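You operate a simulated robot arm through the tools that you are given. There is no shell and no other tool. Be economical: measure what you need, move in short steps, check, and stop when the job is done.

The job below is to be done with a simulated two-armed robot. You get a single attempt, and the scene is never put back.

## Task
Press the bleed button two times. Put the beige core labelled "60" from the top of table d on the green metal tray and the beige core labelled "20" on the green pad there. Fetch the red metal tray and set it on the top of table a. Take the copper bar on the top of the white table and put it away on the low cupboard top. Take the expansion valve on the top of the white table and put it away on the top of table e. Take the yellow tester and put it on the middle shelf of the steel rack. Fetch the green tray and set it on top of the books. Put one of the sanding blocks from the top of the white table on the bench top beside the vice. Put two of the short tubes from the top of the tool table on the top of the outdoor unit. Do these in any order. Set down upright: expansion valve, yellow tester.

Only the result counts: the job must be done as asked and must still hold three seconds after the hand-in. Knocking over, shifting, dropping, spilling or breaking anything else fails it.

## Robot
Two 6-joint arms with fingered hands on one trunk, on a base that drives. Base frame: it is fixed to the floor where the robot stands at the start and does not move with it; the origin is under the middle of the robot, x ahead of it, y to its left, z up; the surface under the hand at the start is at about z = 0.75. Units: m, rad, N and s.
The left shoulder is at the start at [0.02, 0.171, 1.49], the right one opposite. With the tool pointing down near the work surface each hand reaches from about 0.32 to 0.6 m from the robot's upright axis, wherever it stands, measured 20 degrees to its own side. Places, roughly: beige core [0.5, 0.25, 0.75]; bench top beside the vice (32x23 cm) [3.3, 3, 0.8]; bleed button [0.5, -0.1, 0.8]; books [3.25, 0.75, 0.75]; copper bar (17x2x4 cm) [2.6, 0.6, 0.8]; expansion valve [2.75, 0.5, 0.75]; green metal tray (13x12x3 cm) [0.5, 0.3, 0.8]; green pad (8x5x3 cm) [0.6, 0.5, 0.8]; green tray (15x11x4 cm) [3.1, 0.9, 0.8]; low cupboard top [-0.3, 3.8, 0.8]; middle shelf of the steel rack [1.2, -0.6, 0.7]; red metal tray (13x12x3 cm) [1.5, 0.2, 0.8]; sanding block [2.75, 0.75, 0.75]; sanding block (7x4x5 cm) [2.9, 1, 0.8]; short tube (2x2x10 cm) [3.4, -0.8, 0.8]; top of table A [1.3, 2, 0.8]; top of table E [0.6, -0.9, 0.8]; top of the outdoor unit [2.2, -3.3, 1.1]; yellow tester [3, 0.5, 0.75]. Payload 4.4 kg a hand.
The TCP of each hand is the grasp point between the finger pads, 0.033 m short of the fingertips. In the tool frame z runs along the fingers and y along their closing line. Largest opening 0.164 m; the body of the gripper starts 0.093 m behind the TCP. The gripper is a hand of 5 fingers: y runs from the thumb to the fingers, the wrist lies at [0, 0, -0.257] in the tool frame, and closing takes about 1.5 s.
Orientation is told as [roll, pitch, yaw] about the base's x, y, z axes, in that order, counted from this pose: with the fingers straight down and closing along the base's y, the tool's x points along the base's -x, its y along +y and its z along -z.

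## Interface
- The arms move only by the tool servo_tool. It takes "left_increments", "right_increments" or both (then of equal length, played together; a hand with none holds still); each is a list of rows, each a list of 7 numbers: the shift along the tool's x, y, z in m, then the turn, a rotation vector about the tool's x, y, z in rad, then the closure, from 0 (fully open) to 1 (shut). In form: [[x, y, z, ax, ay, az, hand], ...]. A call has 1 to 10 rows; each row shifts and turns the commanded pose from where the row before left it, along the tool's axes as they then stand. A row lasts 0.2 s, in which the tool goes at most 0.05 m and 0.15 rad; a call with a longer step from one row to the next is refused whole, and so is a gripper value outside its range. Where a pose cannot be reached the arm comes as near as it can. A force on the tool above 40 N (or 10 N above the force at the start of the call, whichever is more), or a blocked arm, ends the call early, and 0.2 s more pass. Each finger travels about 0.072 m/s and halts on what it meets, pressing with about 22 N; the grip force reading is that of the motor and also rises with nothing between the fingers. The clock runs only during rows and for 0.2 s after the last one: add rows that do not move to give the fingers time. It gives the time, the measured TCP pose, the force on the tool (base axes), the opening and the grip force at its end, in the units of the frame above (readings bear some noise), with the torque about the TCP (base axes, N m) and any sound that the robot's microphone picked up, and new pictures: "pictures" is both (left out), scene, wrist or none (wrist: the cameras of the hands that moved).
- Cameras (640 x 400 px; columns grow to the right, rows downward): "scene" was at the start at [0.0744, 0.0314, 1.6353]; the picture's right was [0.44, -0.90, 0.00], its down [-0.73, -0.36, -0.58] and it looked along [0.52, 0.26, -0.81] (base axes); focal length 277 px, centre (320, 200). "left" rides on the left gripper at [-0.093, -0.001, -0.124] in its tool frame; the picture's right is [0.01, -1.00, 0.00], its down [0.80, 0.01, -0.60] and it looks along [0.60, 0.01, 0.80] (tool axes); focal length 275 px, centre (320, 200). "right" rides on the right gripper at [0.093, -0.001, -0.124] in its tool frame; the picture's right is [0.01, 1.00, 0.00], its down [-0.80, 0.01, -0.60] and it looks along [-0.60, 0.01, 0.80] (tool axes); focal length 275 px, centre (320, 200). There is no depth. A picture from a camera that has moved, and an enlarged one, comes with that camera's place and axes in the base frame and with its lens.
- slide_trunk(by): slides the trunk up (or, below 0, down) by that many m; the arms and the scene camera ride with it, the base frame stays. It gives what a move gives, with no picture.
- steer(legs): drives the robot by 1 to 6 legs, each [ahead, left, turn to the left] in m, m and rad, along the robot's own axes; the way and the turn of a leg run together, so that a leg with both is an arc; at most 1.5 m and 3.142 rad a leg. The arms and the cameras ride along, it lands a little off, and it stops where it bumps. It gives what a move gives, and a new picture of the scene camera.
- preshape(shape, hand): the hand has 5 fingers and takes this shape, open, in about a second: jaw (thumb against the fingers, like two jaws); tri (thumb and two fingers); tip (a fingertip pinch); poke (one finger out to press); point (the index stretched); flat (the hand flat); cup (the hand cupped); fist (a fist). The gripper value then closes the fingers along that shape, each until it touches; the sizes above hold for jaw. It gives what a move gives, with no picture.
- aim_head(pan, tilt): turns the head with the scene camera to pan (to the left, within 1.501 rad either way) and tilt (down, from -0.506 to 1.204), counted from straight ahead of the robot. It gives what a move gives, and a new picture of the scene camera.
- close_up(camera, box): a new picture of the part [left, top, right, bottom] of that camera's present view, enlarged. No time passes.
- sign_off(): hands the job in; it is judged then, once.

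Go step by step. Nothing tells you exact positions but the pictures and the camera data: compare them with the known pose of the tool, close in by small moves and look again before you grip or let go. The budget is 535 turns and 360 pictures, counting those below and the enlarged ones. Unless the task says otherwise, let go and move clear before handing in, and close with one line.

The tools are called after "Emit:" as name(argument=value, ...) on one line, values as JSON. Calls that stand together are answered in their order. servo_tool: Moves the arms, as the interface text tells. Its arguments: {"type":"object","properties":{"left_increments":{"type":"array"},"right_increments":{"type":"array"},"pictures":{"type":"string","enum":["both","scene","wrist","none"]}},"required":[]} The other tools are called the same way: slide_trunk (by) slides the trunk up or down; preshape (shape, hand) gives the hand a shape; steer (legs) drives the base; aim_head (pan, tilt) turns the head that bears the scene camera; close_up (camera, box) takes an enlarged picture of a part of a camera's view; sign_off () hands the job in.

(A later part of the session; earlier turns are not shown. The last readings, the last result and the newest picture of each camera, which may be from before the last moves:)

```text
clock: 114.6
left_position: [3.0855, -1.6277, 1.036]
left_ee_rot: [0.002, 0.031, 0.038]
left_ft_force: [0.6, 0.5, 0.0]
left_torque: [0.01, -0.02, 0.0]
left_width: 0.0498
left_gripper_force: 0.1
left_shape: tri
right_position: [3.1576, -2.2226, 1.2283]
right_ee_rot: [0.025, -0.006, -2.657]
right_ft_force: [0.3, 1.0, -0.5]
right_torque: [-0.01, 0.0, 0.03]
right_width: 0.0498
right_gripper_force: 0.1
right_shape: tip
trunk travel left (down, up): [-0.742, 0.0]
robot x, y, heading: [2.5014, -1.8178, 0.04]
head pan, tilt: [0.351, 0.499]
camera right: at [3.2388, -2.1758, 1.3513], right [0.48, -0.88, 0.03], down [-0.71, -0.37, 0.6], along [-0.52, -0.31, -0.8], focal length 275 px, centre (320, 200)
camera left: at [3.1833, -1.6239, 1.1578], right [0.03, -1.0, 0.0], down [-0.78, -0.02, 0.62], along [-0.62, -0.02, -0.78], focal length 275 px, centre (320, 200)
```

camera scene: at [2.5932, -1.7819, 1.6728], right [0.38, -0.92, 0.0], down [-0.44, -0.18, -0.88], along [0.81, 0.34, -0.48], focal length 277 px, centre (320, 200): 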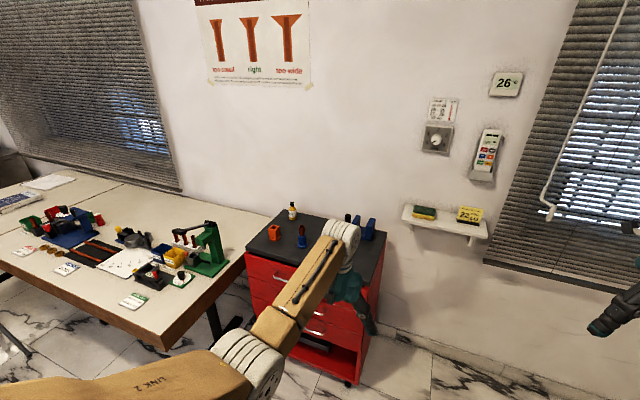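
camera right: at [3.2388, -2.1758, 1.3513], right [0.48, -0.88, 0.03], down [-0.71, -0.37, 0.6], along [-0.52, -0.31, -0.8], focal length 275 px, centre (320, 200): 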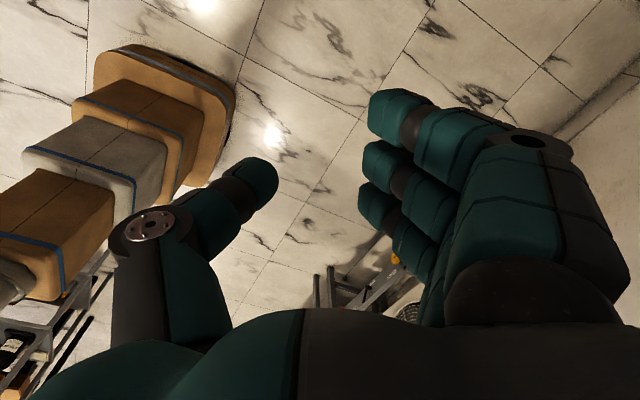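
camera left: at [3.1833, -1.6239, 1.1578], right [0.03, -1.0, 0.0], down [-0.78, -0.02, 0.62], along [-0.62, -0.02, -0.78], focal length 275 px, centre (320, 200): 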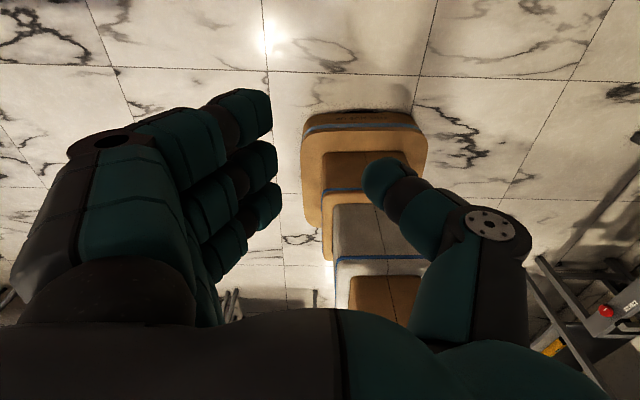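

All shapes keep the fingers similar, so jaw it is. I'll turn left 90° and move to the tool table's right end, with the right hand turned so its camera faces away from the lever.

Emit:
preshape(shape="jaw", hand="right")

Emit:
preshape(shape="jaw", hand="left")

Emit:
steer(legs=[[0, 0, 1.53], [0, -0.3, 0], [0.3, -0.1, 0]])

Emit:
aim_head(pan=-0.4, tilt=0.8)

```text
clock: 115.5
left_position: [3.0856, -1.6269, 1.0357]
left_ee_rot: [0.001, 0.03, 0.037]
left_ft_force: [0.6, 0.6, -0.4]
left_torque: [-0.02, -0.01, 0.01]
left_width: 0.0498
left_gripper_force: 0.0
left_shape: tri
right_position: [3.1577, -2.2236, 1.2282]
right_ee_rot: [0.027, -0.008, -2.659]
right_ft_force: [0.6, -0.2, -0.5]
right_torque: [-0.03, 0.0, 0.03]
right_width: 0.1637
right_gripper_force: 0.0
right_shape: jaw
trunk travel left (down, up): [-0.742, 0.0]
robot x, y, heading: [2.4982, -1.8162, 0.039]
head pan, tilt: [0.351, 0.499]
```

```text
clock: 116.4
left_position: [3.0863, -1.6267, 1.037]
left_ee_rot: [0.001, 0.029, 0.038]
left_ft_force: [0.8, 0.2, 0.4]
left_torque: [-0.01, -0.01, -0.04]
left_width: 0.1639
left_gripper_force: 0.0
left_shape: jaw
right_position: [3.1583, -2.224, 1.2287]
right_ee_rot: [0.025, -0.006, -2.658]
right_ft_force: [-0.8, 0.1, -0.3]
right_torque: [0.0, 0.01, -0.01]
right_width: 0.1641
right_gripper_force: 0.1
right_shape: jaw
trunk travel left (down, up): [-0.742, 0.0]
robot x, y, heading: [2.4978, -1.8169, 0.048]
head pan, tilt: [0.351, 0.499]
```

```text
clock: 123.9
left_position: [2.7181, -0.9177, 1.0359]
left_ee_rot: [0.002, 0.031, 1.582]
left_ft_force: [-0.1, 0.6, 0.0]
left_torque: [-0.03, -0.02, -0.02]
left_width: 0.1638
left_gripper_force: 0.1
left_shape: jaw
right_position: [3.3154, -0.8625, 1.2283]
right_ee_rot: [0.026, -0.005, -1.115]
right_ft_force: [0.8, 0.1, -0.1]
right_torque: [0.0, 0.03, 0.01]
right_width: 0.164
right_gripper_force: 0.0
right_shape: jaw
trunk travel left (down, up): [-0.742, 0.0]
robot x, y, heading: [2.8902, -1.5097, 1.587]
head pan, tilt: [0.351, 0.499]
camera scene: at [2.8568, -1.4144, 1.6728], right [0.93, 0.36, 0.0], down [0.17, -0.45, -0.88], along [-0.31, 0.82, -0.48], focal length 277 px, centre (320, 200)
```

scene: 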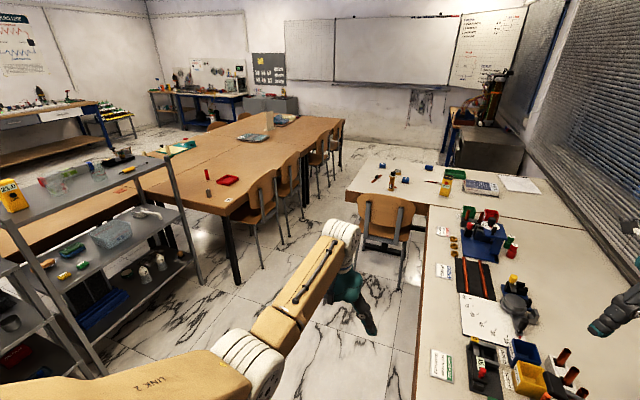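

```text
clock: 125.0
left_position: [2.7176, -0.9177, 1.0362]
left_ee_rot: [0.003, 0.031, 1.582]
left_ft_force: [0.3, 0.5, -0.4]
left_torque: [0.01, 0.03, -0.01]
left_width: 0.1637
left_gripper_force: 0.0
left_shape: jaw
right_position: [3.3159, -0.8625, 1.2285]
right_ee_rot: [0.027, -0.006, -1.116]
right_ft_force: [-0.2, -0.1, 0.9]
right_torque: [-0.01, 0.02, 0.0]
right_width: 0.1639
right_gripper_force: 0.1
right_shape: jaw
trunk travel left (down, up): [-0.742, 0.0]
robot x, y, heading: [2.8879, -1.509, 1.584]
head pan, tilt: [-0.4, 0.799]
camera scene: at [2.9194, -1.4249, 1.6468], right [0.93, -0.38, 0.0], down [-0.27, -0.66, -0.7], along [0.26, 0.65, -0.72], focal length 277 px, centre (320, 200)
```

scene: 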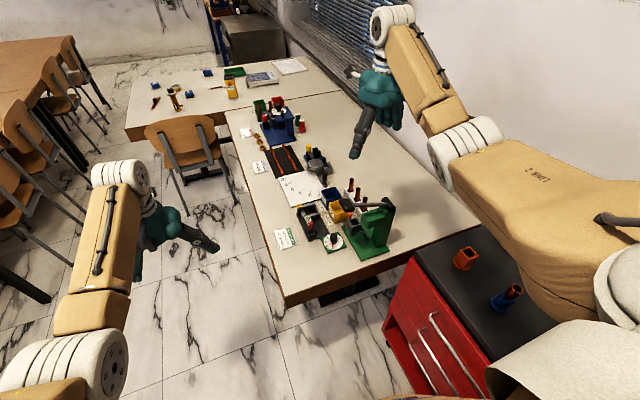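

Now zoom on the tubes and lever from here.

Emit:
close_up(camera="scene", box=[300, 160, 420, 270])

```text
3.64 times, centred on (360, 215) of scene
camera zoom: at [2.9194, -1.4249, 1.6468], right [0.93, -0.38, 0.0], down [-0.27, -0.66, -0.7], along [0.26, 0.65, -0.72], focal length 1006 px, centre (174, 146)
```

zoom: 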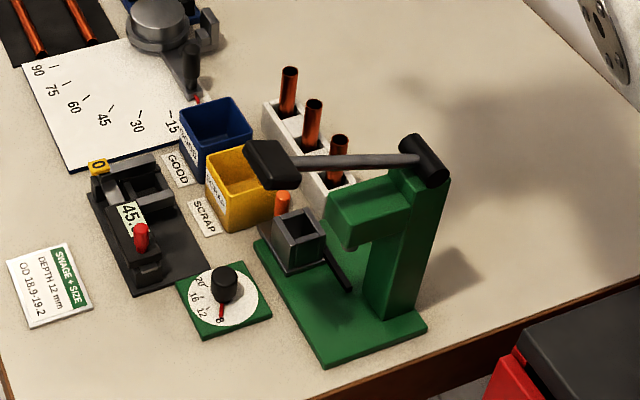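

Tubes are at about (3.375, -0.66), (3.376, -0.72), (3.372, -0.78), tops z≈0.87; the lever is well south of them. Moving in and lowering the trunk slightly for reach.

Emit:
steer(legs=[[0.25, -0.14, 0]])

Emit:
slide_trunk(by=-0.12)

Emit:
servo_tool(right_increments=[[0, 0, 0, 0, 0, 0.11, 0.3], [0, 0, 0, 0, 0, 0.11, 0.3], [0, 0, 0, 0, 0, 0.11, 0.3], [0, 0, 0, 0, 0, 0.11, 0.3]], pictures="wrist")

```text
clock: 127.0
left_position: [2.8578, -0.6644, 1.0351]
left_ee_rot: [0.001, 0.032, 1.583]
left_ft_force: [0.0, 0.1, 0.1]
left_torque: [-0.03, 0.01, -0.01]
left_width: 0.1637
left_gripper_force: 0.0
left_shape: jaw
right_position: [3.4545, -0.6078, 1.2289]
right_ee_rot: [0.026, -0.004, -1.113]
right_ft_force: [0.7, 0.6, -0.7]
right_torque: [-0.03, -0.01, 0.01]
right_width: 0.1642
right_gripper_force: 0.1
right_shape: jaw
trunk travel left (down, up): [-0.742, 0.0]
robot x, y, heading: [3.032, -1.2573, 1.588]
head pan, tilt: [-0.4, 0.799]
camera scene: at [3.0602, -1.1709, 1.6468], right [0.93, -0.37, 0.0], down [-0.27, -0.67, -0.7], along [0.26, 0.65, -0.72], focal length 277 px, centre (320, 200)
```

scene: 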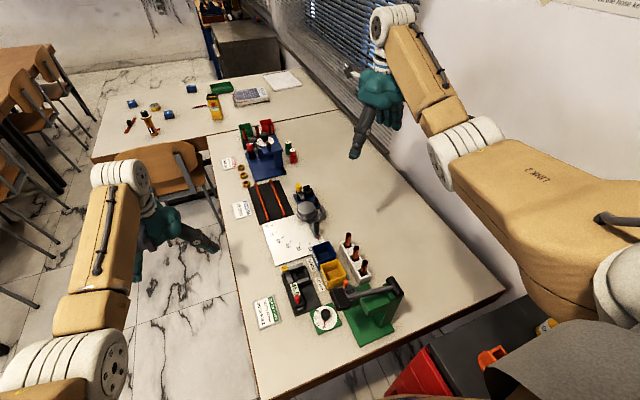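

```text
clock: 128.5
left_position: [2.8567, -0.6657, 0.9168]
left_ee_rot: [0.001, 0.029, 1.584]
left_ft_force: [0.2, -0.1, 0.2]
left_torque: [0.02, -0.04, 0.01]
left_width: 0.1639
left_gripper_force: 0.1
left_shape: jaw
right_position: [3.4549, -0.6086, 1.1083]
right_ee_rot: [0.026, -0.003, -1.114]
right_ft_force: [0.1, 0.2, 0.3]
right_torque: [-0.02, 0.04, 0.03]
right_width: 0.164
right_gripper_force: 0.0
right_shape: jaw
trunk travel left (down, up): [-0.622, 0.12]
robot x, y, heading: [3.0348, -1.2566, 1.587]
head pan, tilt: [-0.4, 0.799]
```

```text
clock: 129.5
left_position: [2.8585, -0.666, 0.916]
left_ee_rot: [0.002, 0.031, 1.584]
left_ft_force: [0.6, 0.1, -0.7]
left_torque: [0.01, -0.01, 0.0]
left_width: 0.1639
left_gripper_force: 0.2
left_shape: jaw
right_position: [3.4559, -0.6084, 1.1083]
right_ee_rot: [0.027, 0.007, -1.556]
right_ft_force: [-0.6, 0.5, 0.1]
right_torque: [-0.02, 0.0, -0.02]
right_width: 0.1153
right_gripper_force: 0.0
right_shape: jaw
trunk travel left (down, up): [-0.622, 0.12]
robot x, y, heading: [3.0308, -1.2541, 1.587]
head pan, tilt: [-0.4, 0.799]
camera right: at [3.4502, -0.5171, 1.2322], right [1.0, 0.03, 0.03], down [0.01, -0.8, 0.59], along [0.04, -0.59, -0.8], focal length 275 px, centre (320, 200)
```

right: 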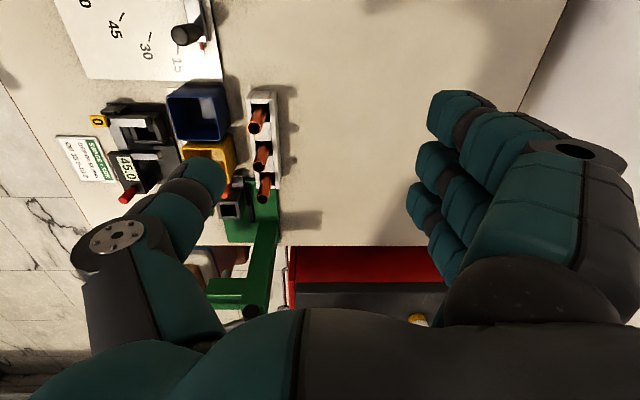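

Emit:
servo_tool(right_increments=[[-0.011, -0.02, 0.02, 0, 0, 0, 0.5], [-0.011, -0.02, 0.03, 0, 0, 0, 0.5], [-0.01, -0.02, 0.035, 0, 0, 0, 0.5], [-0.01, -0.017, 0.035, 0, 0, 0, 0.5], [0, 0, 0.035, 0, 0, 0, 0.5]], pictures="both")

```text
clock: 130.7
left_position: [2.8571, -0.664, 0.9158]
left_ee_rot: [0.001, 0.03, 1.583]
left_ft_force: [0.0, -0.2, -0.1]
left_torque: [-0.02, 0.03, -0.02]
left_width: 0.1638
left_gripper_force: 0.1
left_shape: jaw
right_position: [3.3826, -0.651, 0.9509]
right_ee_rot: [0.026, 0.007, -1.554]
right_ft_force: [0.0, -0.4, 0.4]
right_torque: [-0.05, 0.01, -0.02]
right_width: 0.0828
right_gripper_force: 0.1
right_shape: jaw
trunk travel left (down, up): [-0.622, 0.12]
robot x, y, heading: [3.0321, -1.2573, 1.587]
head pan, tilt: [-0.4, 0.799]
camera scene: at [3.0601, -1.1696, 1.5267], right [0.93, -0.37, 0.0], down [-0.27, -0.67, -0.7], along [0.26, 0.65, -0.72], focal length 277 px, centre (320, 200)
camera right: at [3.3768, -0.5595, 1.0743], right [1.0, 0.03, 0.03], down [0.01, -0.8, 0.59], along [0.04, -0.59, -0.8], focal length 275 px, centre (320, 200)
```

scene: 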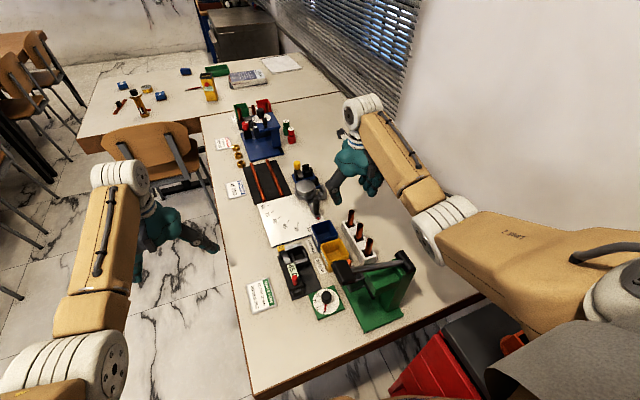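
right: 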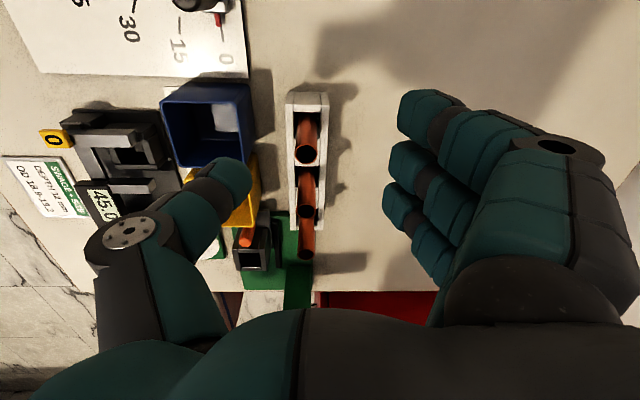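

Emit:
servo_tool(right_increments=[[-0.006, -0.006, 0.03, 0, 0, 0, 0.5], [0, 0, 0.035, 0, 0, 0, 0.5], [0, 0, 0.025, 0, 0, 0, 0.5]], pictures="wrist")

```text
clock: 131.5
left_position: [2.8557, -0.6656, 0.9161]
left_ee_rot: [0.003, 0.032, 1.585]
left_ft_force: [-0.6, -0.6, -0.7]
left_torque: [-0.02, 0.0, -0.01]
left_width: 0.1637
left_gripper_force: 0.1
left_shape: jaw
right_position: [3.3793, -0.6539, 0.8616]
right_ee_rot: [0.026, 0.006, -1.55]
right_ft_force: [1.0, 0.5, 0.5]
right_torque: [-0.03, 0.01, -0.01]
right_width: 0.0828
right_gripper_force: 0.0
right_shape: jaw
trunk travel left (down, up): [-0.622, 0.12]
robot x, y, heading: [3.0336, -1.2538, 1.582]
head pan, tilt: [-0.4, 0.799]
camera right: at [3.3733, -0.563, 0.9839], right [1.0, 0.03, 0.03], down [0.01, -0.8, 0.59], along [0.04, -0.59, -0.8], focal length 275 px, centre (320, 200)
```

right: 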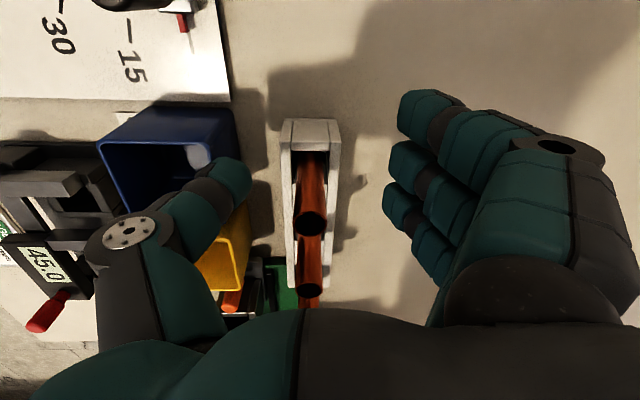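

Emit:
servo_tool(right_increments=[[-0.005, -0.004, 0.002, 0, 0, 0, 0.6], [0, 0, 0, 0, 0, 0, 0.95], [0, 0, 0, 0, 0, 0, 0.95], [0, 0, 0, 0, 0, 0, 0.95], [0, 0, 0, 0, 0, 0, 0.95], [0, 0, 0, 0, 0, 0, 0.95]], pictures="wrist")

```text
clock: 132.9
left_position: [2.8573, -0.6647, 0.9157]
left_ee_rot: [0.002, 0.028, 1.582]
left_ft_force: [0.1, -0.6, 0.7]
left_torque: [-0.01, 0.0, -0.01]
left_width: 0.1641
left_gripper_force: 0.0
left_shape: jaw
right_position: [3.374, -0.6587, 0.8588]
right_ee_rot: [0.026, 0.007, -1.552]
right_ft_force: [-0.1, 0.4, -0.4]
right_torque: [0.0, -0.05, 0.0]
right_width: 0.0076
right_gripper_force: 22.2
right_shape: jaw
trunk travel left (down, up): [-0.622, 0.12]
robot x, y, heading: [3.0299, -1.2569, 1.588]
head pan, tilt: [-0.4, 0.799]
camera right: at [3.3691, -0.5679, 0.9821], right [1.0, 0.03, 0.03], down [0.01, -0.8, 0.59], along [0.04, -0.59, -0.8], focal length 275 px, centre (320, 200)
```

right: 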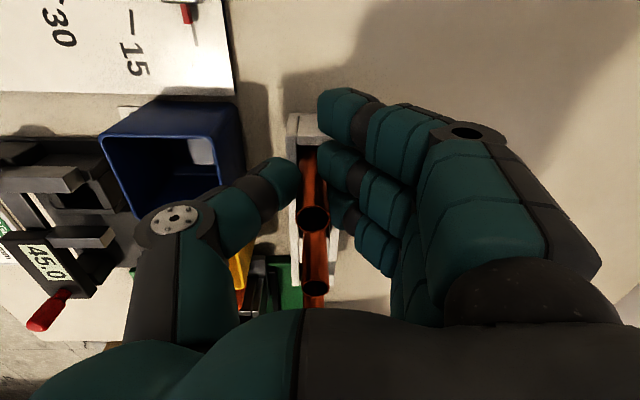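

Gripping appears good. Lifting.

Emit:
servo_tool(right_increments=[[0, 0, -0.02, 0, 0, 0, 0.95], [0, 0, -0.03, 0, 0, 0, 0.95], [0, 0, -0.03, 0, 0, 0, 0.95], [0, 0, -0.03, 0, 0, 0, 0.95]], pictures="both")

```text
clock: 133.9
left_position: [2.856, -0.6652, 0.916]
left_ee_rot: [0.0, 0.03, 1.582]
left_ft_force: [-0.3, -0.2, -0.9]
left_torque: [-0.01, -0.03, 0.02]
left_width: 0.1639
left_gripper_force: 0.0
left_shape: jaw
right_position: [3.3727, -0.6614, 0.9693]
right_ee_rot: [0.023, 0.009, -1.553]
right_ft_force: [0.1, 0.4, 0.1]
right_torque: [0.03, -0.01, 0.0]
right_width: 0.0076
right_gripper_force: 22.5
right_shape: jaw
trunk travel left (down, up): [-0.622, 0.12]
robot x, y, heading: [3.0325, -1.2563, 1.585]
head pan, tilt: [-0.4, 0.799]
camera scene: at [3.0594, -1.1707, 1.5268], right [0.93, -0.37, 0.0], down [-0.27, -0.67, -0.7], along [0.26, 0.65, -0.72], focal length 277 px, centre (320, 200)
camera right: at [3.3675, -0.5701, 1.0938], right [1.0, 0.03, 0.03], down [0.01, -0.8, 0.59], along [0.04, -0.59, -0.8], focal length 275 px, centre (320, 200)
```

scene: 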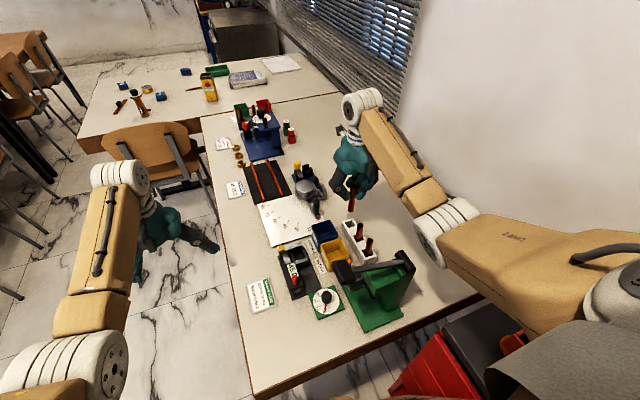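
right: 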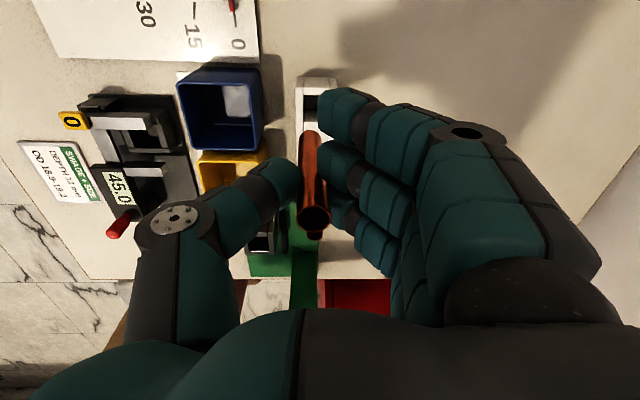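

Tube is out. Raise trunk and hand well above the press, then back away and go to the outdoor unit.

Emit:
slide_trunk(by=0.12)

Emit:
servo_tool(right_increments=[[0, 0, -0.03, 0, 0, 0, 0.95], [0, 0, -0.03, 0, 0, 0, 0.95], [0, 0, -0.03, 0, 0, 0, 0.95]], pictures="none")

Emit:
steer(legs=[[-0.5, 0.25, 0], [-0.4, 0.35, 0], [0, 0, -1.57], [0, 0, -1.58]])

Emit:
aim_head(pan=0, tilt=0.45)

```text
clock: 135.4
left_position: [2.8576, -0.6653, 1.035]
left_ee_rot: [0.002, 0.031, 1.583]
left_ft_force: [-0.1, 0.2, -0.6]
left_torque: [-0.01, 0.03, 0.0]
left_width: 0.1638
left_gripper_force: 0.0
left_shape: jaw
right_position: [3.3722, -0.6626, 1.0893]
right_ee_rot: [0.025, 0.007, -1.554]
right_ft_force: [0.5, -0.5, -1.0]
right_torque: [-0.01, 0.0, 0.01]
right_width: 0.0072
right_gripper_force: 22.7
right_shape: jaw
trunk travel left (down, up): [-0.742, 0.0]
robot x, y, heading: [3.0293, -1.2556, 1.583]
head pan, tilt: [-0.4, 0.799]
```

```text
clock: 136.2
left_position: [2.857, -0.665, 1.0362]
left_ee_rot: [0.0, 0.032, 1.582]
left_ft_force: [-0.4, -0.1, -0.1]
left_torque: [0.04, -0.03, 0.04]
left_width: 0.1638
left_gripper_force: 0.0
left_shape: jaw
right_position: [3.3799, -0.637, 1.1588]
right_ee_rot: [0.024, 0.007, -1.553]
right_ft_force: [-0.4, 0.3, -1.7]
right_torque: [-0.01, -0.05, 0.03]
right_width: 0.0076
right_gripper_force: 21.5
right_shape: jaw
right hand out of reach, approached as far as the arm can: row 2, 3
trunk travel left (down, up): [-0.742, 0.0]
robot x, y, heading: [3.031, -1.2534, 1.586]
head pan, tilt: [-0.4, 0.799]
```

```text
clock: 149.8
left_position: [2.6377, -2.7873, 1.0358]
left_ee_rot: [0.001, 0.03, -1.535]
left_ft_force: [0.0, -0.2, -0.3]
left_torque: [0.0, 0.0, 0.0]
left_width: 0.1639
left_gripper_force: 0.0
left_shape: jaw
right_position: [2.1139, -2.8242, 1.158]
right_ee_rot: [0.025, 0.008, 1.611]
right_ft_force: [-0.1, -0.3, -0.9]
right_torque: [-0.01, 0.0, 0.02]
right_width: 0.0075
right_gripper_force: 22.0
right_shape: jaw
trunk travel left (down, up): [-0.742, 0.0]
robot x, y, heading: [2.4521, -2.1993, -1.532]
head pan, tilt: [-0.4, 0.799]
camera scene: at [2.4207, -2.287, 1.6468], right [-0.94, 0.35, 0.0], down [0.25, 0.67, -0.7], along [-0.25, -0.65, -0.72], focal length 277 px, centre (320, 200)
```

scene: 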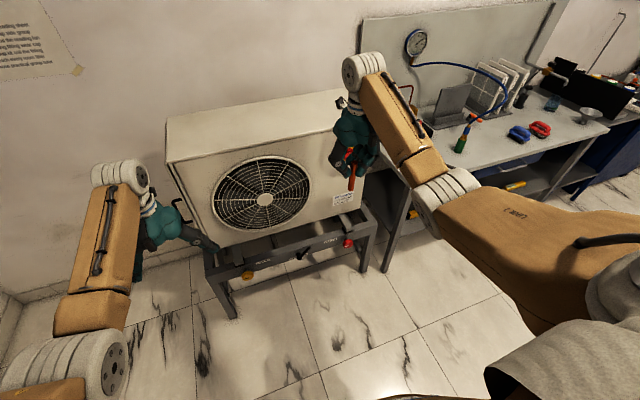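

```text
clock: 150.7
left_position: [2.6379, -2.7859, 1.0364]
left_ee_rot: [0.001, 0.032, -1.535]
left_ft_force: [-0.4, -0.3, 1.2]
left_torque: [0.01, 0.02, 0.03]
left_width: 0.1637
left_gripper_force: 0.1
left_shape: jaw
right_position: [2.1138, -2.825, 1.1572]
right_ee_rot: [0.025, 0.008, 1.611]
right_ft_force: [-0.2, -0.2, 0.2]
right_torque: [0.04, -0.01, 0.0]
right_width: 0.0075
right_gripper_force: 22.0
right_shape: jaw
trunk travel left (down, up): [-0.742, 0.0]
robot x, y, heading: [2.4498, -2.1992, -1.529]
head pan, tilt: [0.0, 0.45]
camera scene: at [2.4528, -2.3034, 1.6772], right [-1.0, -0.04, 0.0], down [-0.02, 0.44, -0.9], along [0.03, -0.9, -0.44], focal length 277 px, centre (320, 200)
```

scene: 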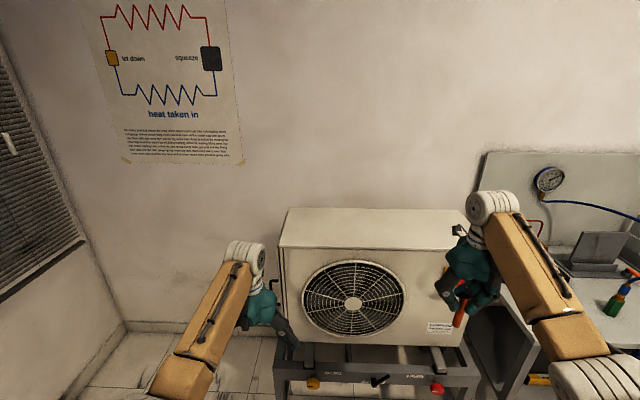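

The unit's top spans x≈1.97–2.62, y≈-3.1…-3.4 at z≈1.1. I raise the hand so the tube clears the edge.

Emit:
servo_tool(right_increments=[[0, 0, -0.03, 0, 0, 0, 0.95], [0, 0, -0.03, 0, 0, 0, 0.95], [0, 0, -0.03, 0, 0, 0, 0.95]], pictures="none")

Emit:
steer(legs=[[0.2, 0, -0.04]])

```text
clock: 151.5
left_position: [2.6377, -2.787, 1.0357]
left_ee_rot: [0.002, 0.031, -1.534]
left_ft_force: [0.2, -0.1, -0.4]
left_torque: [-0.02, 0.0, -0.01]
left_width: 0.1642
left_gripper_force: 0.1
left_shape: jaw
right_position: [2.1029, -2.864, 1.2204]
right_ee_rot: [0.024, 0.009, 1.611]
right_ft_force: [-0.1, 0.2, -1.2]
right_torque: [-0.06, 0.01, 0.01]
right_width: 0.0072
right_gripper_force: 22.0
right_shape: jaw
right hand out of reach, approached as far as the arm can: row 1, 2, 3
trunk travel left (down, up): [-0.742, 0.0]
robot x, y, heading: [2.4517, -2.2011, -1.535]
head pan, tilt: [0.0, 0.45]
```

```text
clock: 153.1
left_position: [2.6154, -2.9882, 1.0357]
left_ee_rot: [0.001, 0.03, -1.578]
left_ft_force: [-0.6, -0.2, -0.4]
left_torque: [0.03, 0.01, 0.01]
left_width: 0.1637
left_gripper_force: 0.1
left_shape: jaw
right_position: [2.0794, -3.0462, 1.2197]
right_ee_rot: [0.024, 0.01, 1.57]
right_ft_force: [0.2, -0.6, -1.1]
right_torque: [0.06, -0.01, 0.02]
right_width: 0.0073
right_gripper_force: 21.9
right_shape: jaw
trunk travel left (down, up): [-0.742, 0.0]
robot x, y, heading: [2.4547, -2.3931, -1.576]
head pan, tilt: [0.0, 0.45]
camera scene: at [2.452, -2.499, 1.6772], right [-1.0, 0.0, 0.0], down [0.0, 0.44, -0.9], along [0.0, -0.9, -0.44], focal length 277 px, centre (320, 200)
```

scene: 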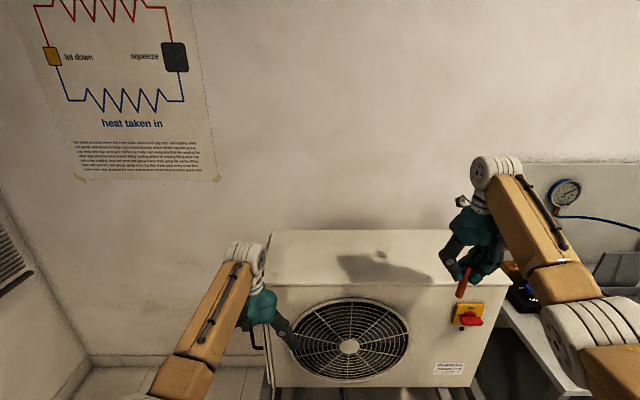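

I raise the left hand out of the way first, then roll in so the tube is over the unit's top.

Emit:
servo_tool(left_increments=[[0, 0, -0.04, 0, 0, 0, 0], [0, 0, -0.04, 0, 0, 0, 0], [0.01, 0, -0.04, 0, 0, 0, 0], [0.01, 0, -0.04, 0, 0, 0, 0], [0.01, 0, -0.04, 0, 0, 0, 0]], pictures="none")

Emit:
steer(legs=[[0.19, 0.05, 0]])

Emit:
close_up(camera="right", box=[0, 0, 640, 400])

```text
clock: 154.3
left_position: [2.6041, -3.0455, 1.1841]
left_ee_rot: [0.002, 0.032, -1.58]
left_ft_force: [0.4, 0.1, -0.8]
left_torque: [0.02, 0.01, 0.02]
left_width: 0.1642
left_gripper_force: 0.0
left_shape: jaw
left hand out of reach, approached as far as the arm can: row 2, 3, 4, 5
right_position: [2.0802, -3.0451, 1.2203]
right_ee_rot: [0.023, 0.007, 1.569]
right_ft_force: [0.3, -0.6, -0.5]
right_torque: [0.02, -0.02, 0.01]
right_width: 0.0073
right_gripper_force: 21.5
right_shape: jaw
trunk travel left (down, up): [-0.742, 0.0]
robot x, y, heading: [2.4548, -2.3932, -1.569]
head pan, tilt: [0.0, 0.45]
```

```text
clock: 155.9
left_position: [2.6515, -3.2407, 1.1851]
left_ee_rot: [0.0, 0.031, -1.582]
left_ft_force: [-0.5, -0.7, -0.7]
left_torque: [0.04, -0.01, 0.02]
left_width: 0.164
left_gripper_force: 0.0
left_shape: jaw
right_position: [2.1264, -3.2375, 1.2218]
right_ee_rot: [0.025, 0.009, 1.565]
right_ft_force: [1.1, -0.3, 0.4]
right_torque: [0.02, -0.03, 0.0]
right_width: 0.0074
right_gripper_force: 22.1
right_shape: jaw
trunk travel left (down, up): [-0.742, 0.0]
robot x, y, heading: [2.5024, -2.5876, -1.578]
head pan, tilt: [0.0, 0.45]
camera scene: at [2.5006, -2.6927, 1.6772], right [-1.0, 0.01, 0.0], down [0.0, 0.44, -0.9], along [-0.01, -0.9, -0.44], focal length 277 px, centre (320, 200)
```

scene: 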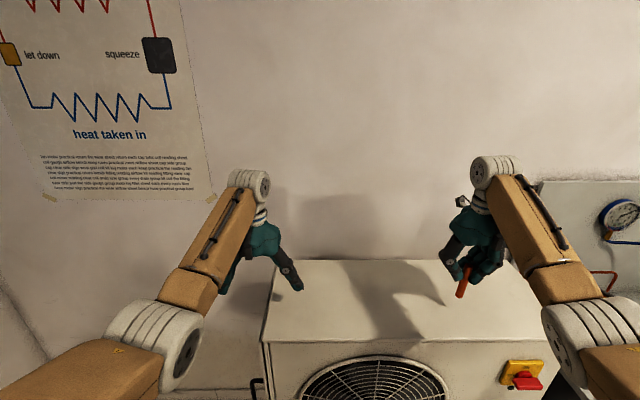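

```text
1.00 times, centred on (320, 200) of right (not enlarged: the box is as wide or as high as the picture)
camera zoom: at [2.1304, -3.3293, 1.3433], right [-1.0, -0.01, 0.02], down [0.01, 0.81, 0.59], along [-0.02, 0.59, -0.81], focal length 275 px, centre (320, 200)
```

zoom: 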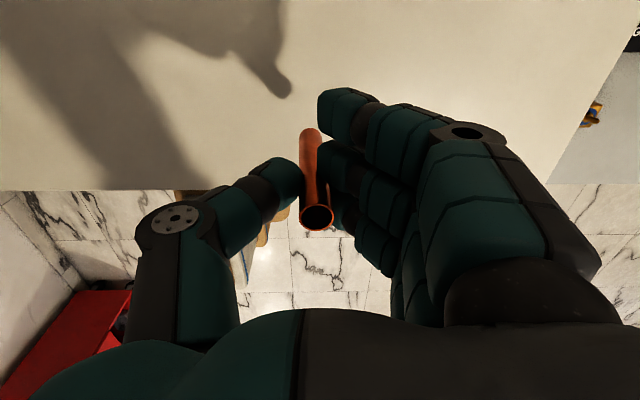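

Tube is over the top. Lowering step by step.

Emit:
servo_tool(right_increments=[[0, 0, 0.02, 0, 0, 0, 0.95], [0, 0, 0.02, 0, 0, 0, 0.95], [0, 0, 0.01, 0, 0, 0, 0.95]], pictures="wrist")

Emit:
close_up(camera="scene", box=[420, 210, 520, 310])

```text
clock: 156.7
left_position: [2.651, -3.239, 1.1849]
left_ee_rot: [0.002, 0.031, -1.582]
left_ft_force: [-0.3, 0.5, 0.7]
left_torque: [0.01, -0.04, 0.04]
left_width: 0.1639
left_gripper_force: 0.0
left_shape: jaw
right_position: [2.1238, -3.2371, 1.1695]
right_ee_rot: [0.026, 0.009, 1.564]
right_ft_force: [1.0, -0.9, -0.5]
right_torque: [-0.02, 0.0, 0.01]
right_width: 0.0074
right_gripper_force: 21.7
right_shape: jaw
trunk travel left (down, up): [-0.742, 0.0]
robot x, y, heading: [2.4993, -2.5902, -1.577]
head pan, tilt: [0.0, 0.45]
camera right: at [2.1278, -3.3278, 1.2942], right [-1.0, -0.01, 0.02], down [0.01, 0.81, 0.59], along [-0.02, 0.59, -0.81], focal length 275 px, centre (320, 200)
```

right: 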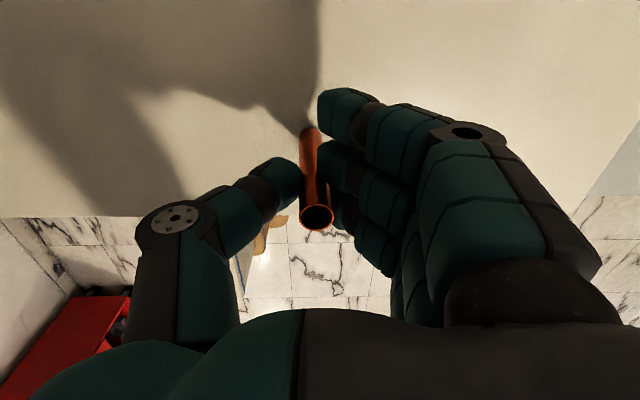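

```text
4.00 times, centred on (470, 260) of scene
camera zoom: at [2.5003, -2.6911, 1.6773], right [-1.0, 0.01, 0.0], down [0.0, 0.44, -0.9], along [-0.01, -0.9, -0.44], focal length 1107 px, centre (-280, -40)
```

zoom: 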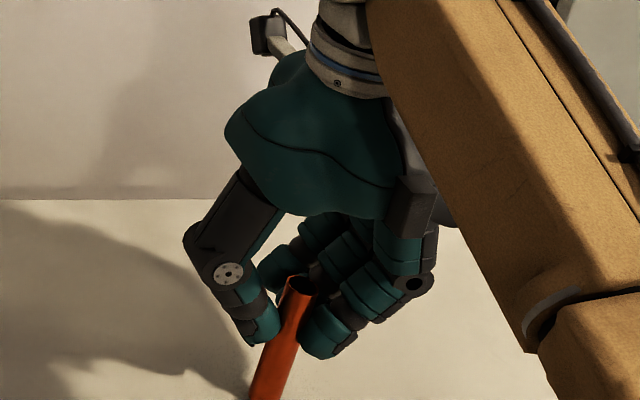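

Emit:
servo_tool(right_increments=[[0, 0, 0.008, 0, 0, 0, 0.95], [0, 0, 0.005, 0, 0, 0, 0.95], [0, 0, 0.004, 0, 0, 0, 0.95]], pictures="none")

```text
clock: 157.4
left_position: [2.6531, -3.2397, 1.1853]
left_ee_rot: [0.0, 0.03, -1.58]
left_ft_force: [-0.5, -1.0, -0.3]
left_torque: [0.03, 0.0, -0.01]
left_width: 0.164
left_gripper_force: 0.0
left_shape: jaw
right_position: [2.1233, -3.2401, 1.1663]
right_ee_rot: [0.029, 0.029, 1.569]
right_ft_force: [0.7, 4.2, 22.5]
right_torque: [0.38, -0.11, 0.03]
right_width: 0.0091
right_gripper_force: 21.3
right_shape: jaw
trunk travel left (down, up): [-0.742, 0.0]
robot x, y, heading: [2.5016, -2.5865, -1.58]
head pan, tilt: [0.0, 0.45]
stopped in row 3 (right hand): the force on the tool passed its limit at 44 N (the readings are from after the stop); the commanded pose is now the measured one
```

Contact already; back off a touch and look before release.

Emit:
servo_tool(right_increments=[[0, 0, -0.003, 0, 0, 0, 0.95]], pictures="wrist")

```text
clock: 157.8
left_position: [2.6521, -3.2395, 1.1867]
left_ee_rot: [0.0, 0.03, -1.58]
left_ft_force: [-0.2, -0.3, -0.7]
left_torque: [0.04, 0.0, -0.01]
left_width: 0.1641
left_gripper_force: 0.0
left_shape: jaw
right_position: [2.1243, -3.2401, 1.1661]
right_ee_rot: [0.025, 0.023, 1.571]
right_ft_force: [1.0, 3.8, 18.2]
right_torque: [0.29, -0.07, 0.02]
right_width: 0.0093
right_gripper_force: 22.1
right_shape: jaw
trunk travel left (down, up): [-0.742, 0.0]
robot x, y, heading: [2.5027, -2.5872, -1.576]
head pan, tilt: [0.0, 0.45]
camera right: at [2.1293, -3.3295, 1.2905], right [-1.0, -0.01, 0.03], down [0.01, 0.81, 0.58], along [-0.03, 0.58, -0.81], focal length 275 px, centre (320, 200)
```

right: 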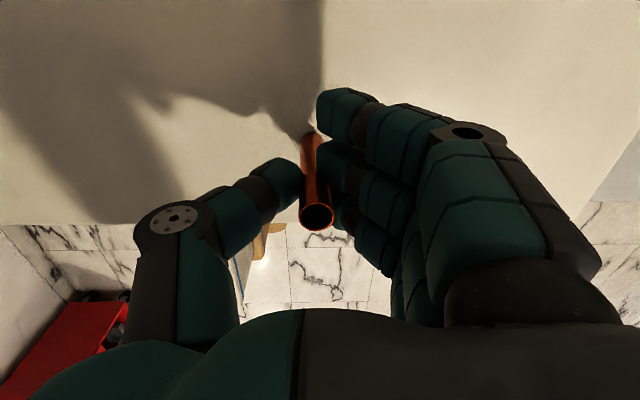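

Emit:
servo_tool(right_increments=[[0, 0, -0.002, 0, 0, 0, 0.95], [0, 0, -0.001, 0, 0, 0, 0.95]], pictures="none")

```text
clock: 158.4
left_position: [2.652, -3.2391, 1.1851]
left_ee_rot: [-0.002, 0.031, -1.581]
left_ft_force: [0.7, 0.0, -0.6]
left_torque: [0.0, 0.02, -0.01]
left_width: 0.1636
left_gripper_force: 0.0
left_shape: jaw
right_position: [2.1239, -3.2392, 1.1663]
right_ee_rot: [0.025, 0.02, 1.566]
right_ft_force: [0.4, 1.7, 3.0]
right_torque: [0.07, 0.0, 0.01]
right_width: 0.0091
right_gripper_force: 21.8
right_shape: jaw
trunk travel left (down, up): [-0.742, 0.0]
robot x, y, heading: [2.5059, -2.5877, -1.572]
head pan, tilt: [0.0, 0.45]
```

Light contact (3 N). Opening slowly.

Emit:
servo_tool(right_increments=[[0, 0, 0, 0, 0, 0, 0.88], [0, 0, 0, 0, 0, 0, 0.84], [0, 0, 0, 0, 0, 0, 0.8], [0, 0, 0, 0, 0, 0, 0.75], [0, 0, 0, 0, 0, 0, 0.68], [0, 0, 0, 0, 0, 0, 0.6], [0, 0, 0, 0, 0, 0, 0.5], [0, 0, 0, 0, 0, 0, 0.5]], pictures="wrist")

```text
clock: 160.2
left_position: [2.6514, -3.2408, 1.1854]
left_ee_rot: [0.001, 0.032, -1.582]
left_ft_force: [0.9, 0.1, -0.1]
left_torque: [-0.02, 0.0, -0.02]
left_width: 0.1638
left_gripper_force: 0.1
left_shape: jaw
right_position: [2.125, -3.2406, 1.1673]
right_ee_rot: [0.028, 0.02, 1.569]
right_ft_force: [-0.2, 1.0, -0.5]
right_torque: [0.01, -0.01, -0.02]
right_width: 0.0808
right_gripper_force: 0.1
right_shape: jaw
trunk travel left (down, up): [-0.742, 0.0]
robot x, y, heading: [2.5026, -2.5908, -1.578]
head pan, tilt: [0.0, 0.45]
camera right: at [2.1293, -3.3307, 1.2917], right [-1.0, -0.01, 0.03], down [0.01, 0.81, 0.58], along [-0.03, 0.58, -0.81], focal length 275 px, centre (320, 200)
```

right: 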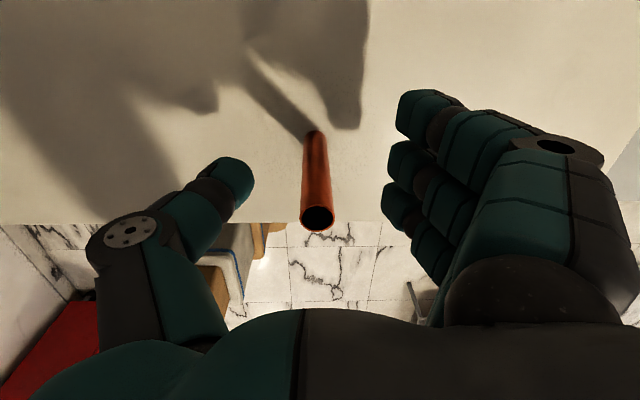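

Tube stands. Raise and back out, turning back toward the tool table for the second tube.

Emit:
servo_tool(right_increments=[[0, 0, -0.02, 0, 0, 0, 0.3], [0, 0, -0.02, 0, 0, 0, 0.3], [0, 0, -0.02, 0, 0, 0, 0.3]], pictures="none")

Emit:
steer(legs=[[-0.45, 0, 0], [0, 0, 1.58], [0, 0, 1.58], [0.45, -0.3, 0]])

```text
clock: 161.0
left_position: [2.6517, -3.2396, 1.1848]
left_ee_rot: [-0.001, 0.033, -1.58]
left_ft_force: [0.2, 0.5, -0.7]
left_torque: [0.04, -0.01, -0.04]
left_width: 0.1639
left_gripper_force: 0.2
left_shape: jaw
right_position: [2.1249, -3.2383, 1.2264]
right_ee_rot: [0.026, 0.022, 1.569]
right_ft_force: [0.4, 0.3, -0.4]
right_torque: [-0.04, 0.02, -0.01]
right_width: 0.1141
right_gripper_force: 0.0
right_shape: jaw
trunk travel left (down, up): [-0.742, 0.0]
robot x, y, heading: [2.503, -2.5896, -1.576]
head pan, tilt: [0.0, 0.45]
```

```text
clock: 174.2
left_position: [2.5868, -1.0441, 1.1851]
left_ee_rot: [0.003, 0.032, 1.625]
left_ft_force: [0.8, 0.2, -1.1]
left_torque: [-0.05, 0.02, 0.0]
left_width: 0.1641
left_gripper_force: 0.1
left_shape: jaw
right_position: [3.1115, -1.011, 1.2268]
right_ee_rot: [0.027, 0.019, -1.509]
right_ft_force: [0.4, -1.0, 0.1]
right_torque: [-0.01, 0.02, -0.01]
right_width: 0.1143
right_gripper_force: 0.1
right_shape: jaw
trunk travel left (down, up): [-0.742, 0.0]
robot x, y, heading: [2.7784, -1.6873, 1.63]
head pan, tilt: [0.0, 0.45]
camera scene: at [2.7705, -1.5845, 1.6772], right [1.0, 0.06, 0.0], down [0.02, -0.44, -0.9], along [-0.05, 0.9, -0.44], focal length 277 px, centre (320, 200)
```

scene: 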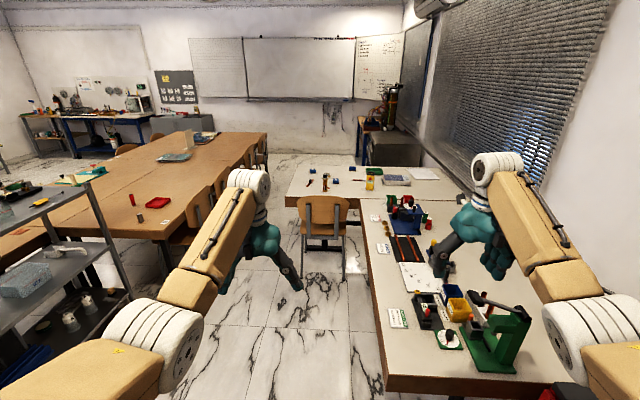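

Emit:
steer(legs=[[0.416, -0.277, -0.04]])

Emit:
slide_trunk(by=-0.12)

Emit:
servo_tool(right_increments=[[-0.025, 0, 0, 0, 0, 0, 0.5], [-0.025, 0, 0, 0, 0, 0, 0.5]], pictures="wrist")

```text
clock: 177.2
left_position: [2.8755, -0.6195, 1.1848]
left_ee_rot: [0.001, 0.032, 1.586]
left_ft_force: [-0.4, -0.2, -0.1]
left_torque: [-0.02, -0.02, 0.01]
left_width: 0.1638
left_gripper_force: 0.1
left_shape: jaw
right_position: [3.4029, -0.607, 1.2267]
right_ee_rot: [0.028, 0.02, -1.546]
right_ft_force: [-0.1, -0.6, -0.4]
right_torque: [0.01, 0.03, -0.04]
right_width: 0.1143
right_gripper_force: 0.1
right_shape: jaw
trunk travel left (down, up): [-0.742, 0.0]
robot x, y, heading: [3.0424, -1.2698, 1.589]
head pan, tilt: [0.0, 0.45]
camera scene: at [3.0393, -1.1667, 1.6772], right [1.0, 0.02, 0.0], down [0.01, -0.44, -0.9], along [-0.02, 0.9, -0.44], focal length 277 px, centre (320, 200)
```

scene: 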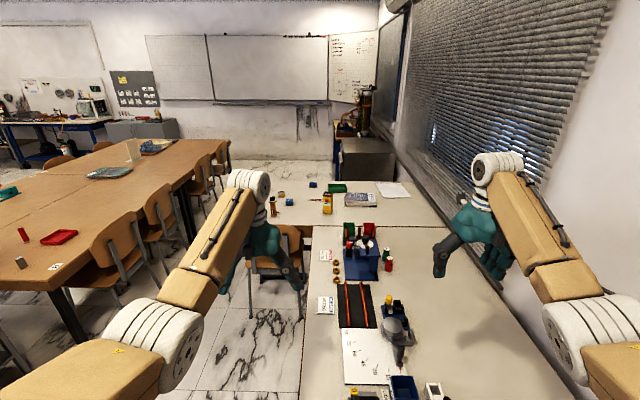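

```text
clock: 178.7
left_position: [2.8762, -0.6197, 1.0653]
left_ee_rot: [0.0, 0.029, 1.584]
left_ft_force: [0.2, 0.7, -0.2]
left_torque: [0.01, 0.01, -0.01]
left_width: 0.1638
left_gripper_force: 0.1
left_shape: jaw
right_position: [3.4024, -0.6064, 1.107]
right_ee_rot: [0.025, 0.021, -1.546]
right_ft_force: [0.6, 0.5, 0.0]
right_torque: [0.04, 0.01, 0.0]
right_width: 0.1142
right_gripper_force: 0.1
right_shape: jaw
trunk travel left (down, up): [-0.622, 0.12]
robot x, y, heading: [3.0414, -1.2646, 1.589]
head pan, tilt: [0.0, 0.45]
```

```text
clock: 179.3
left_position: [2.8764, -0.6199, 1.0661]
left_ee_rot: [0.002, 0.031, 1.588]
left_ft_force: [0.1, 0.3, 0.2]
left_torque: [-0.01, 0.01, -0.04]
left_width: 0.164
left_gripper_force: 0.0
left_shape: jaw
right_position: [3.4163, -0.6234, 1.0853]
right_ee_rot: [0.024, 0.024, -1.545]
right_ft_force: [0.6, -0.6, -0.4]
right_torque: [0.03, 0.02, 0.0]
right_width: 0.0831
right_gripper_force: 0.0
right_shape: jaw
right hand out of reach, approached as far as the arm can: row 1, 2
trunk travel left (down, up): [-0.622, 0.12]
robot x, y, heading: [3.041, -1.2695, 1.591]
head pan, tilt: [0.0, 0.45]
camera right: at [3.4099, -0.5335, 1.2105], right [1.0, 0.04, 0.02], down [0.01, -0.81, 0.58], along [0.04, -0.58, -0.81], focal length 275 px, centre (320, 200)
```

right: 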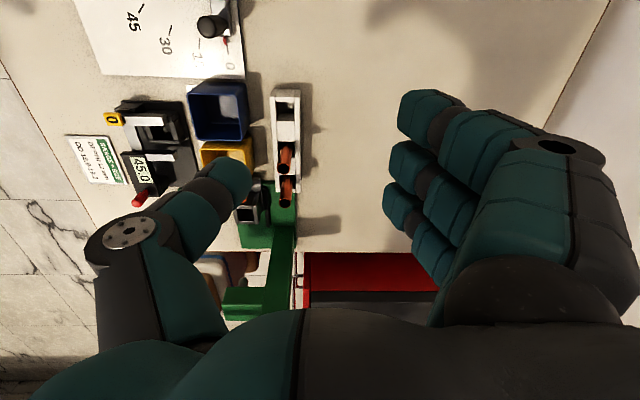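

Emit:
servo_tool(right_increments=[[-0.01, -0.007, 0.04, 0, 0, 0, 0.5], [-0.02, -0.008, 0.03, 0, 0, 0, 0.5], [-0.022, -0.008, 0.03, 0, 0, 0, 0.5], [-0.022, -0.008, 0.03, 0, 0, 0, 0.5], [-0.02, -0.008, 0.02, 0, 0, 0, 0.5]], pictures="both")

```text
clock: 180.5
left_position: [2.8771, -0.6206, 1.0659]
left_ee_rot: [0.002, 0.031, 1.587]
left_ft_force: [0.5, 0.4, 0.3]
left_torque: [0.02, 0.01, -0.01]
left_width: 0.1641
left_gripper_force: 0.0
left_shape: jaw
right_position: [3.3817, -0.7164, 0.9305]
right_ee_rot: [0.025, 0.022, -1.546]
right_ft_force: [0.7, 0.3, 0.3]
right_torque: [0.03, 0.01, 0.0]
right_width: 0.083
right_gripper_force: 0.1
right_shape: jaw
trunk travel left (down, up): [-0.622, 0.12]
robot x, y, heading: [3.0404, -1.2681, 1.587]
head pan, tilt: [0.0, 0.45]
camera scene: at [3.039, -1.1661, 1.5573], right [1.0, 0.02, 0.0], down [0.01, -0.44, -0.9], along [-0.02, 0.9, -0.44], focal length 277 px, centre (320, 200)
camera right: at [3.3758, -0.6264, 1.055], right [1.0, 0.04, 0.03], down [0.01, -0.81, 0.58], along [0.04, -0.58, -0.81], focal length 275 px, centre (320, 200)
```

scene: 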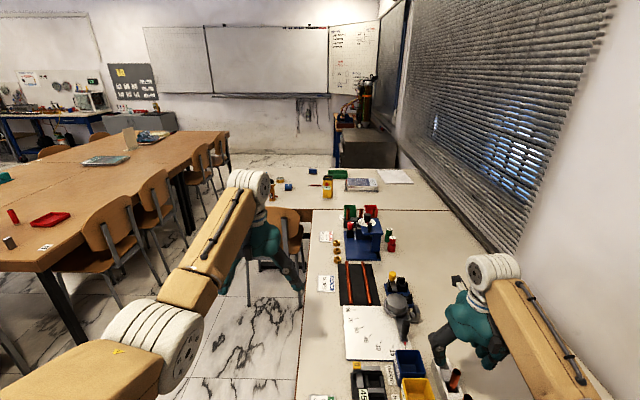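
right: 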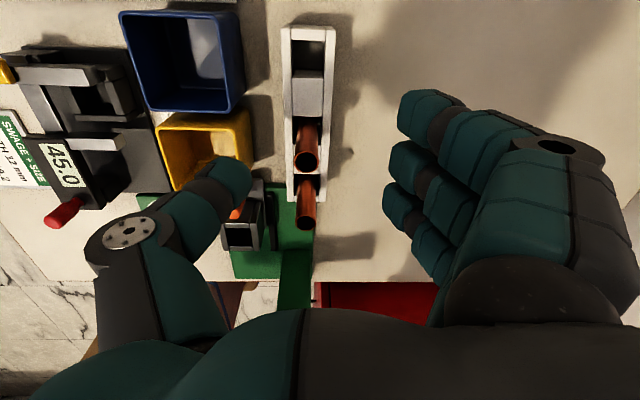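

Emit:
servo_tool(right_increments=[[-0.004, -0.007, 0.03, 0, 0, 0, 0.5], [0, 0, 0.025, 0, 0, 0, 0.5], [0, 0, 0.016, 0, 0, 0, 0.5]], pictures="wrist")

```text
clock: 181.3
left_position: [2.8762, -0.6191, 1.0659]
left_ee_rot: [0.001, 0.031, 1.586]
left_ft_force: [0.5, 0.2, -0.9]
left_torque: [0.01, 0.0, 0.05]
left_width: 0.1639
left_gripper_force: 0.1
left_shape: jaw
right_position: [3.3788, -0.7175, 0.8591]
right_ee_rot: [0.027, 0.021, -1.548]
right_ft_force: [1.6, 0.1, 1.3]
right_torque: [-0.02, 0.04, 0.04]
right_width: 0.0818
right_gripper_force: 0.1
right_shape: jaw
trunk travel left (down, up): [-0.622, 0.12]
robot x, y, heading: [3.0378, -1.2715, 1.593]
head pan, tilt: [0.0, 0.45]
camera right: at [3.371, -0.6272, 0.9841], right [1.0, 0.04, 0.03], down [0.01, -0.81, 0.58], along [0.04, -0.58, -0.81], focal length 275 px, centre (320, 200)
```

right: 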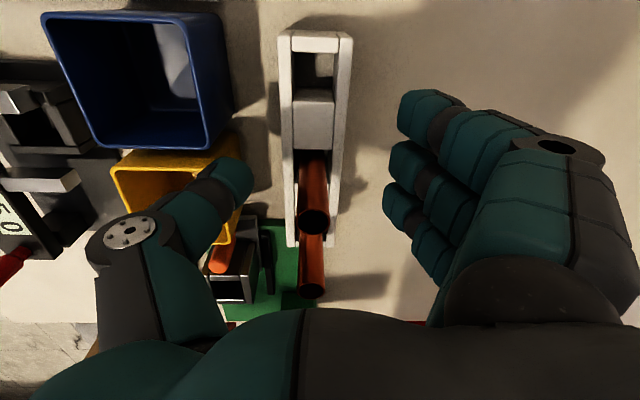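

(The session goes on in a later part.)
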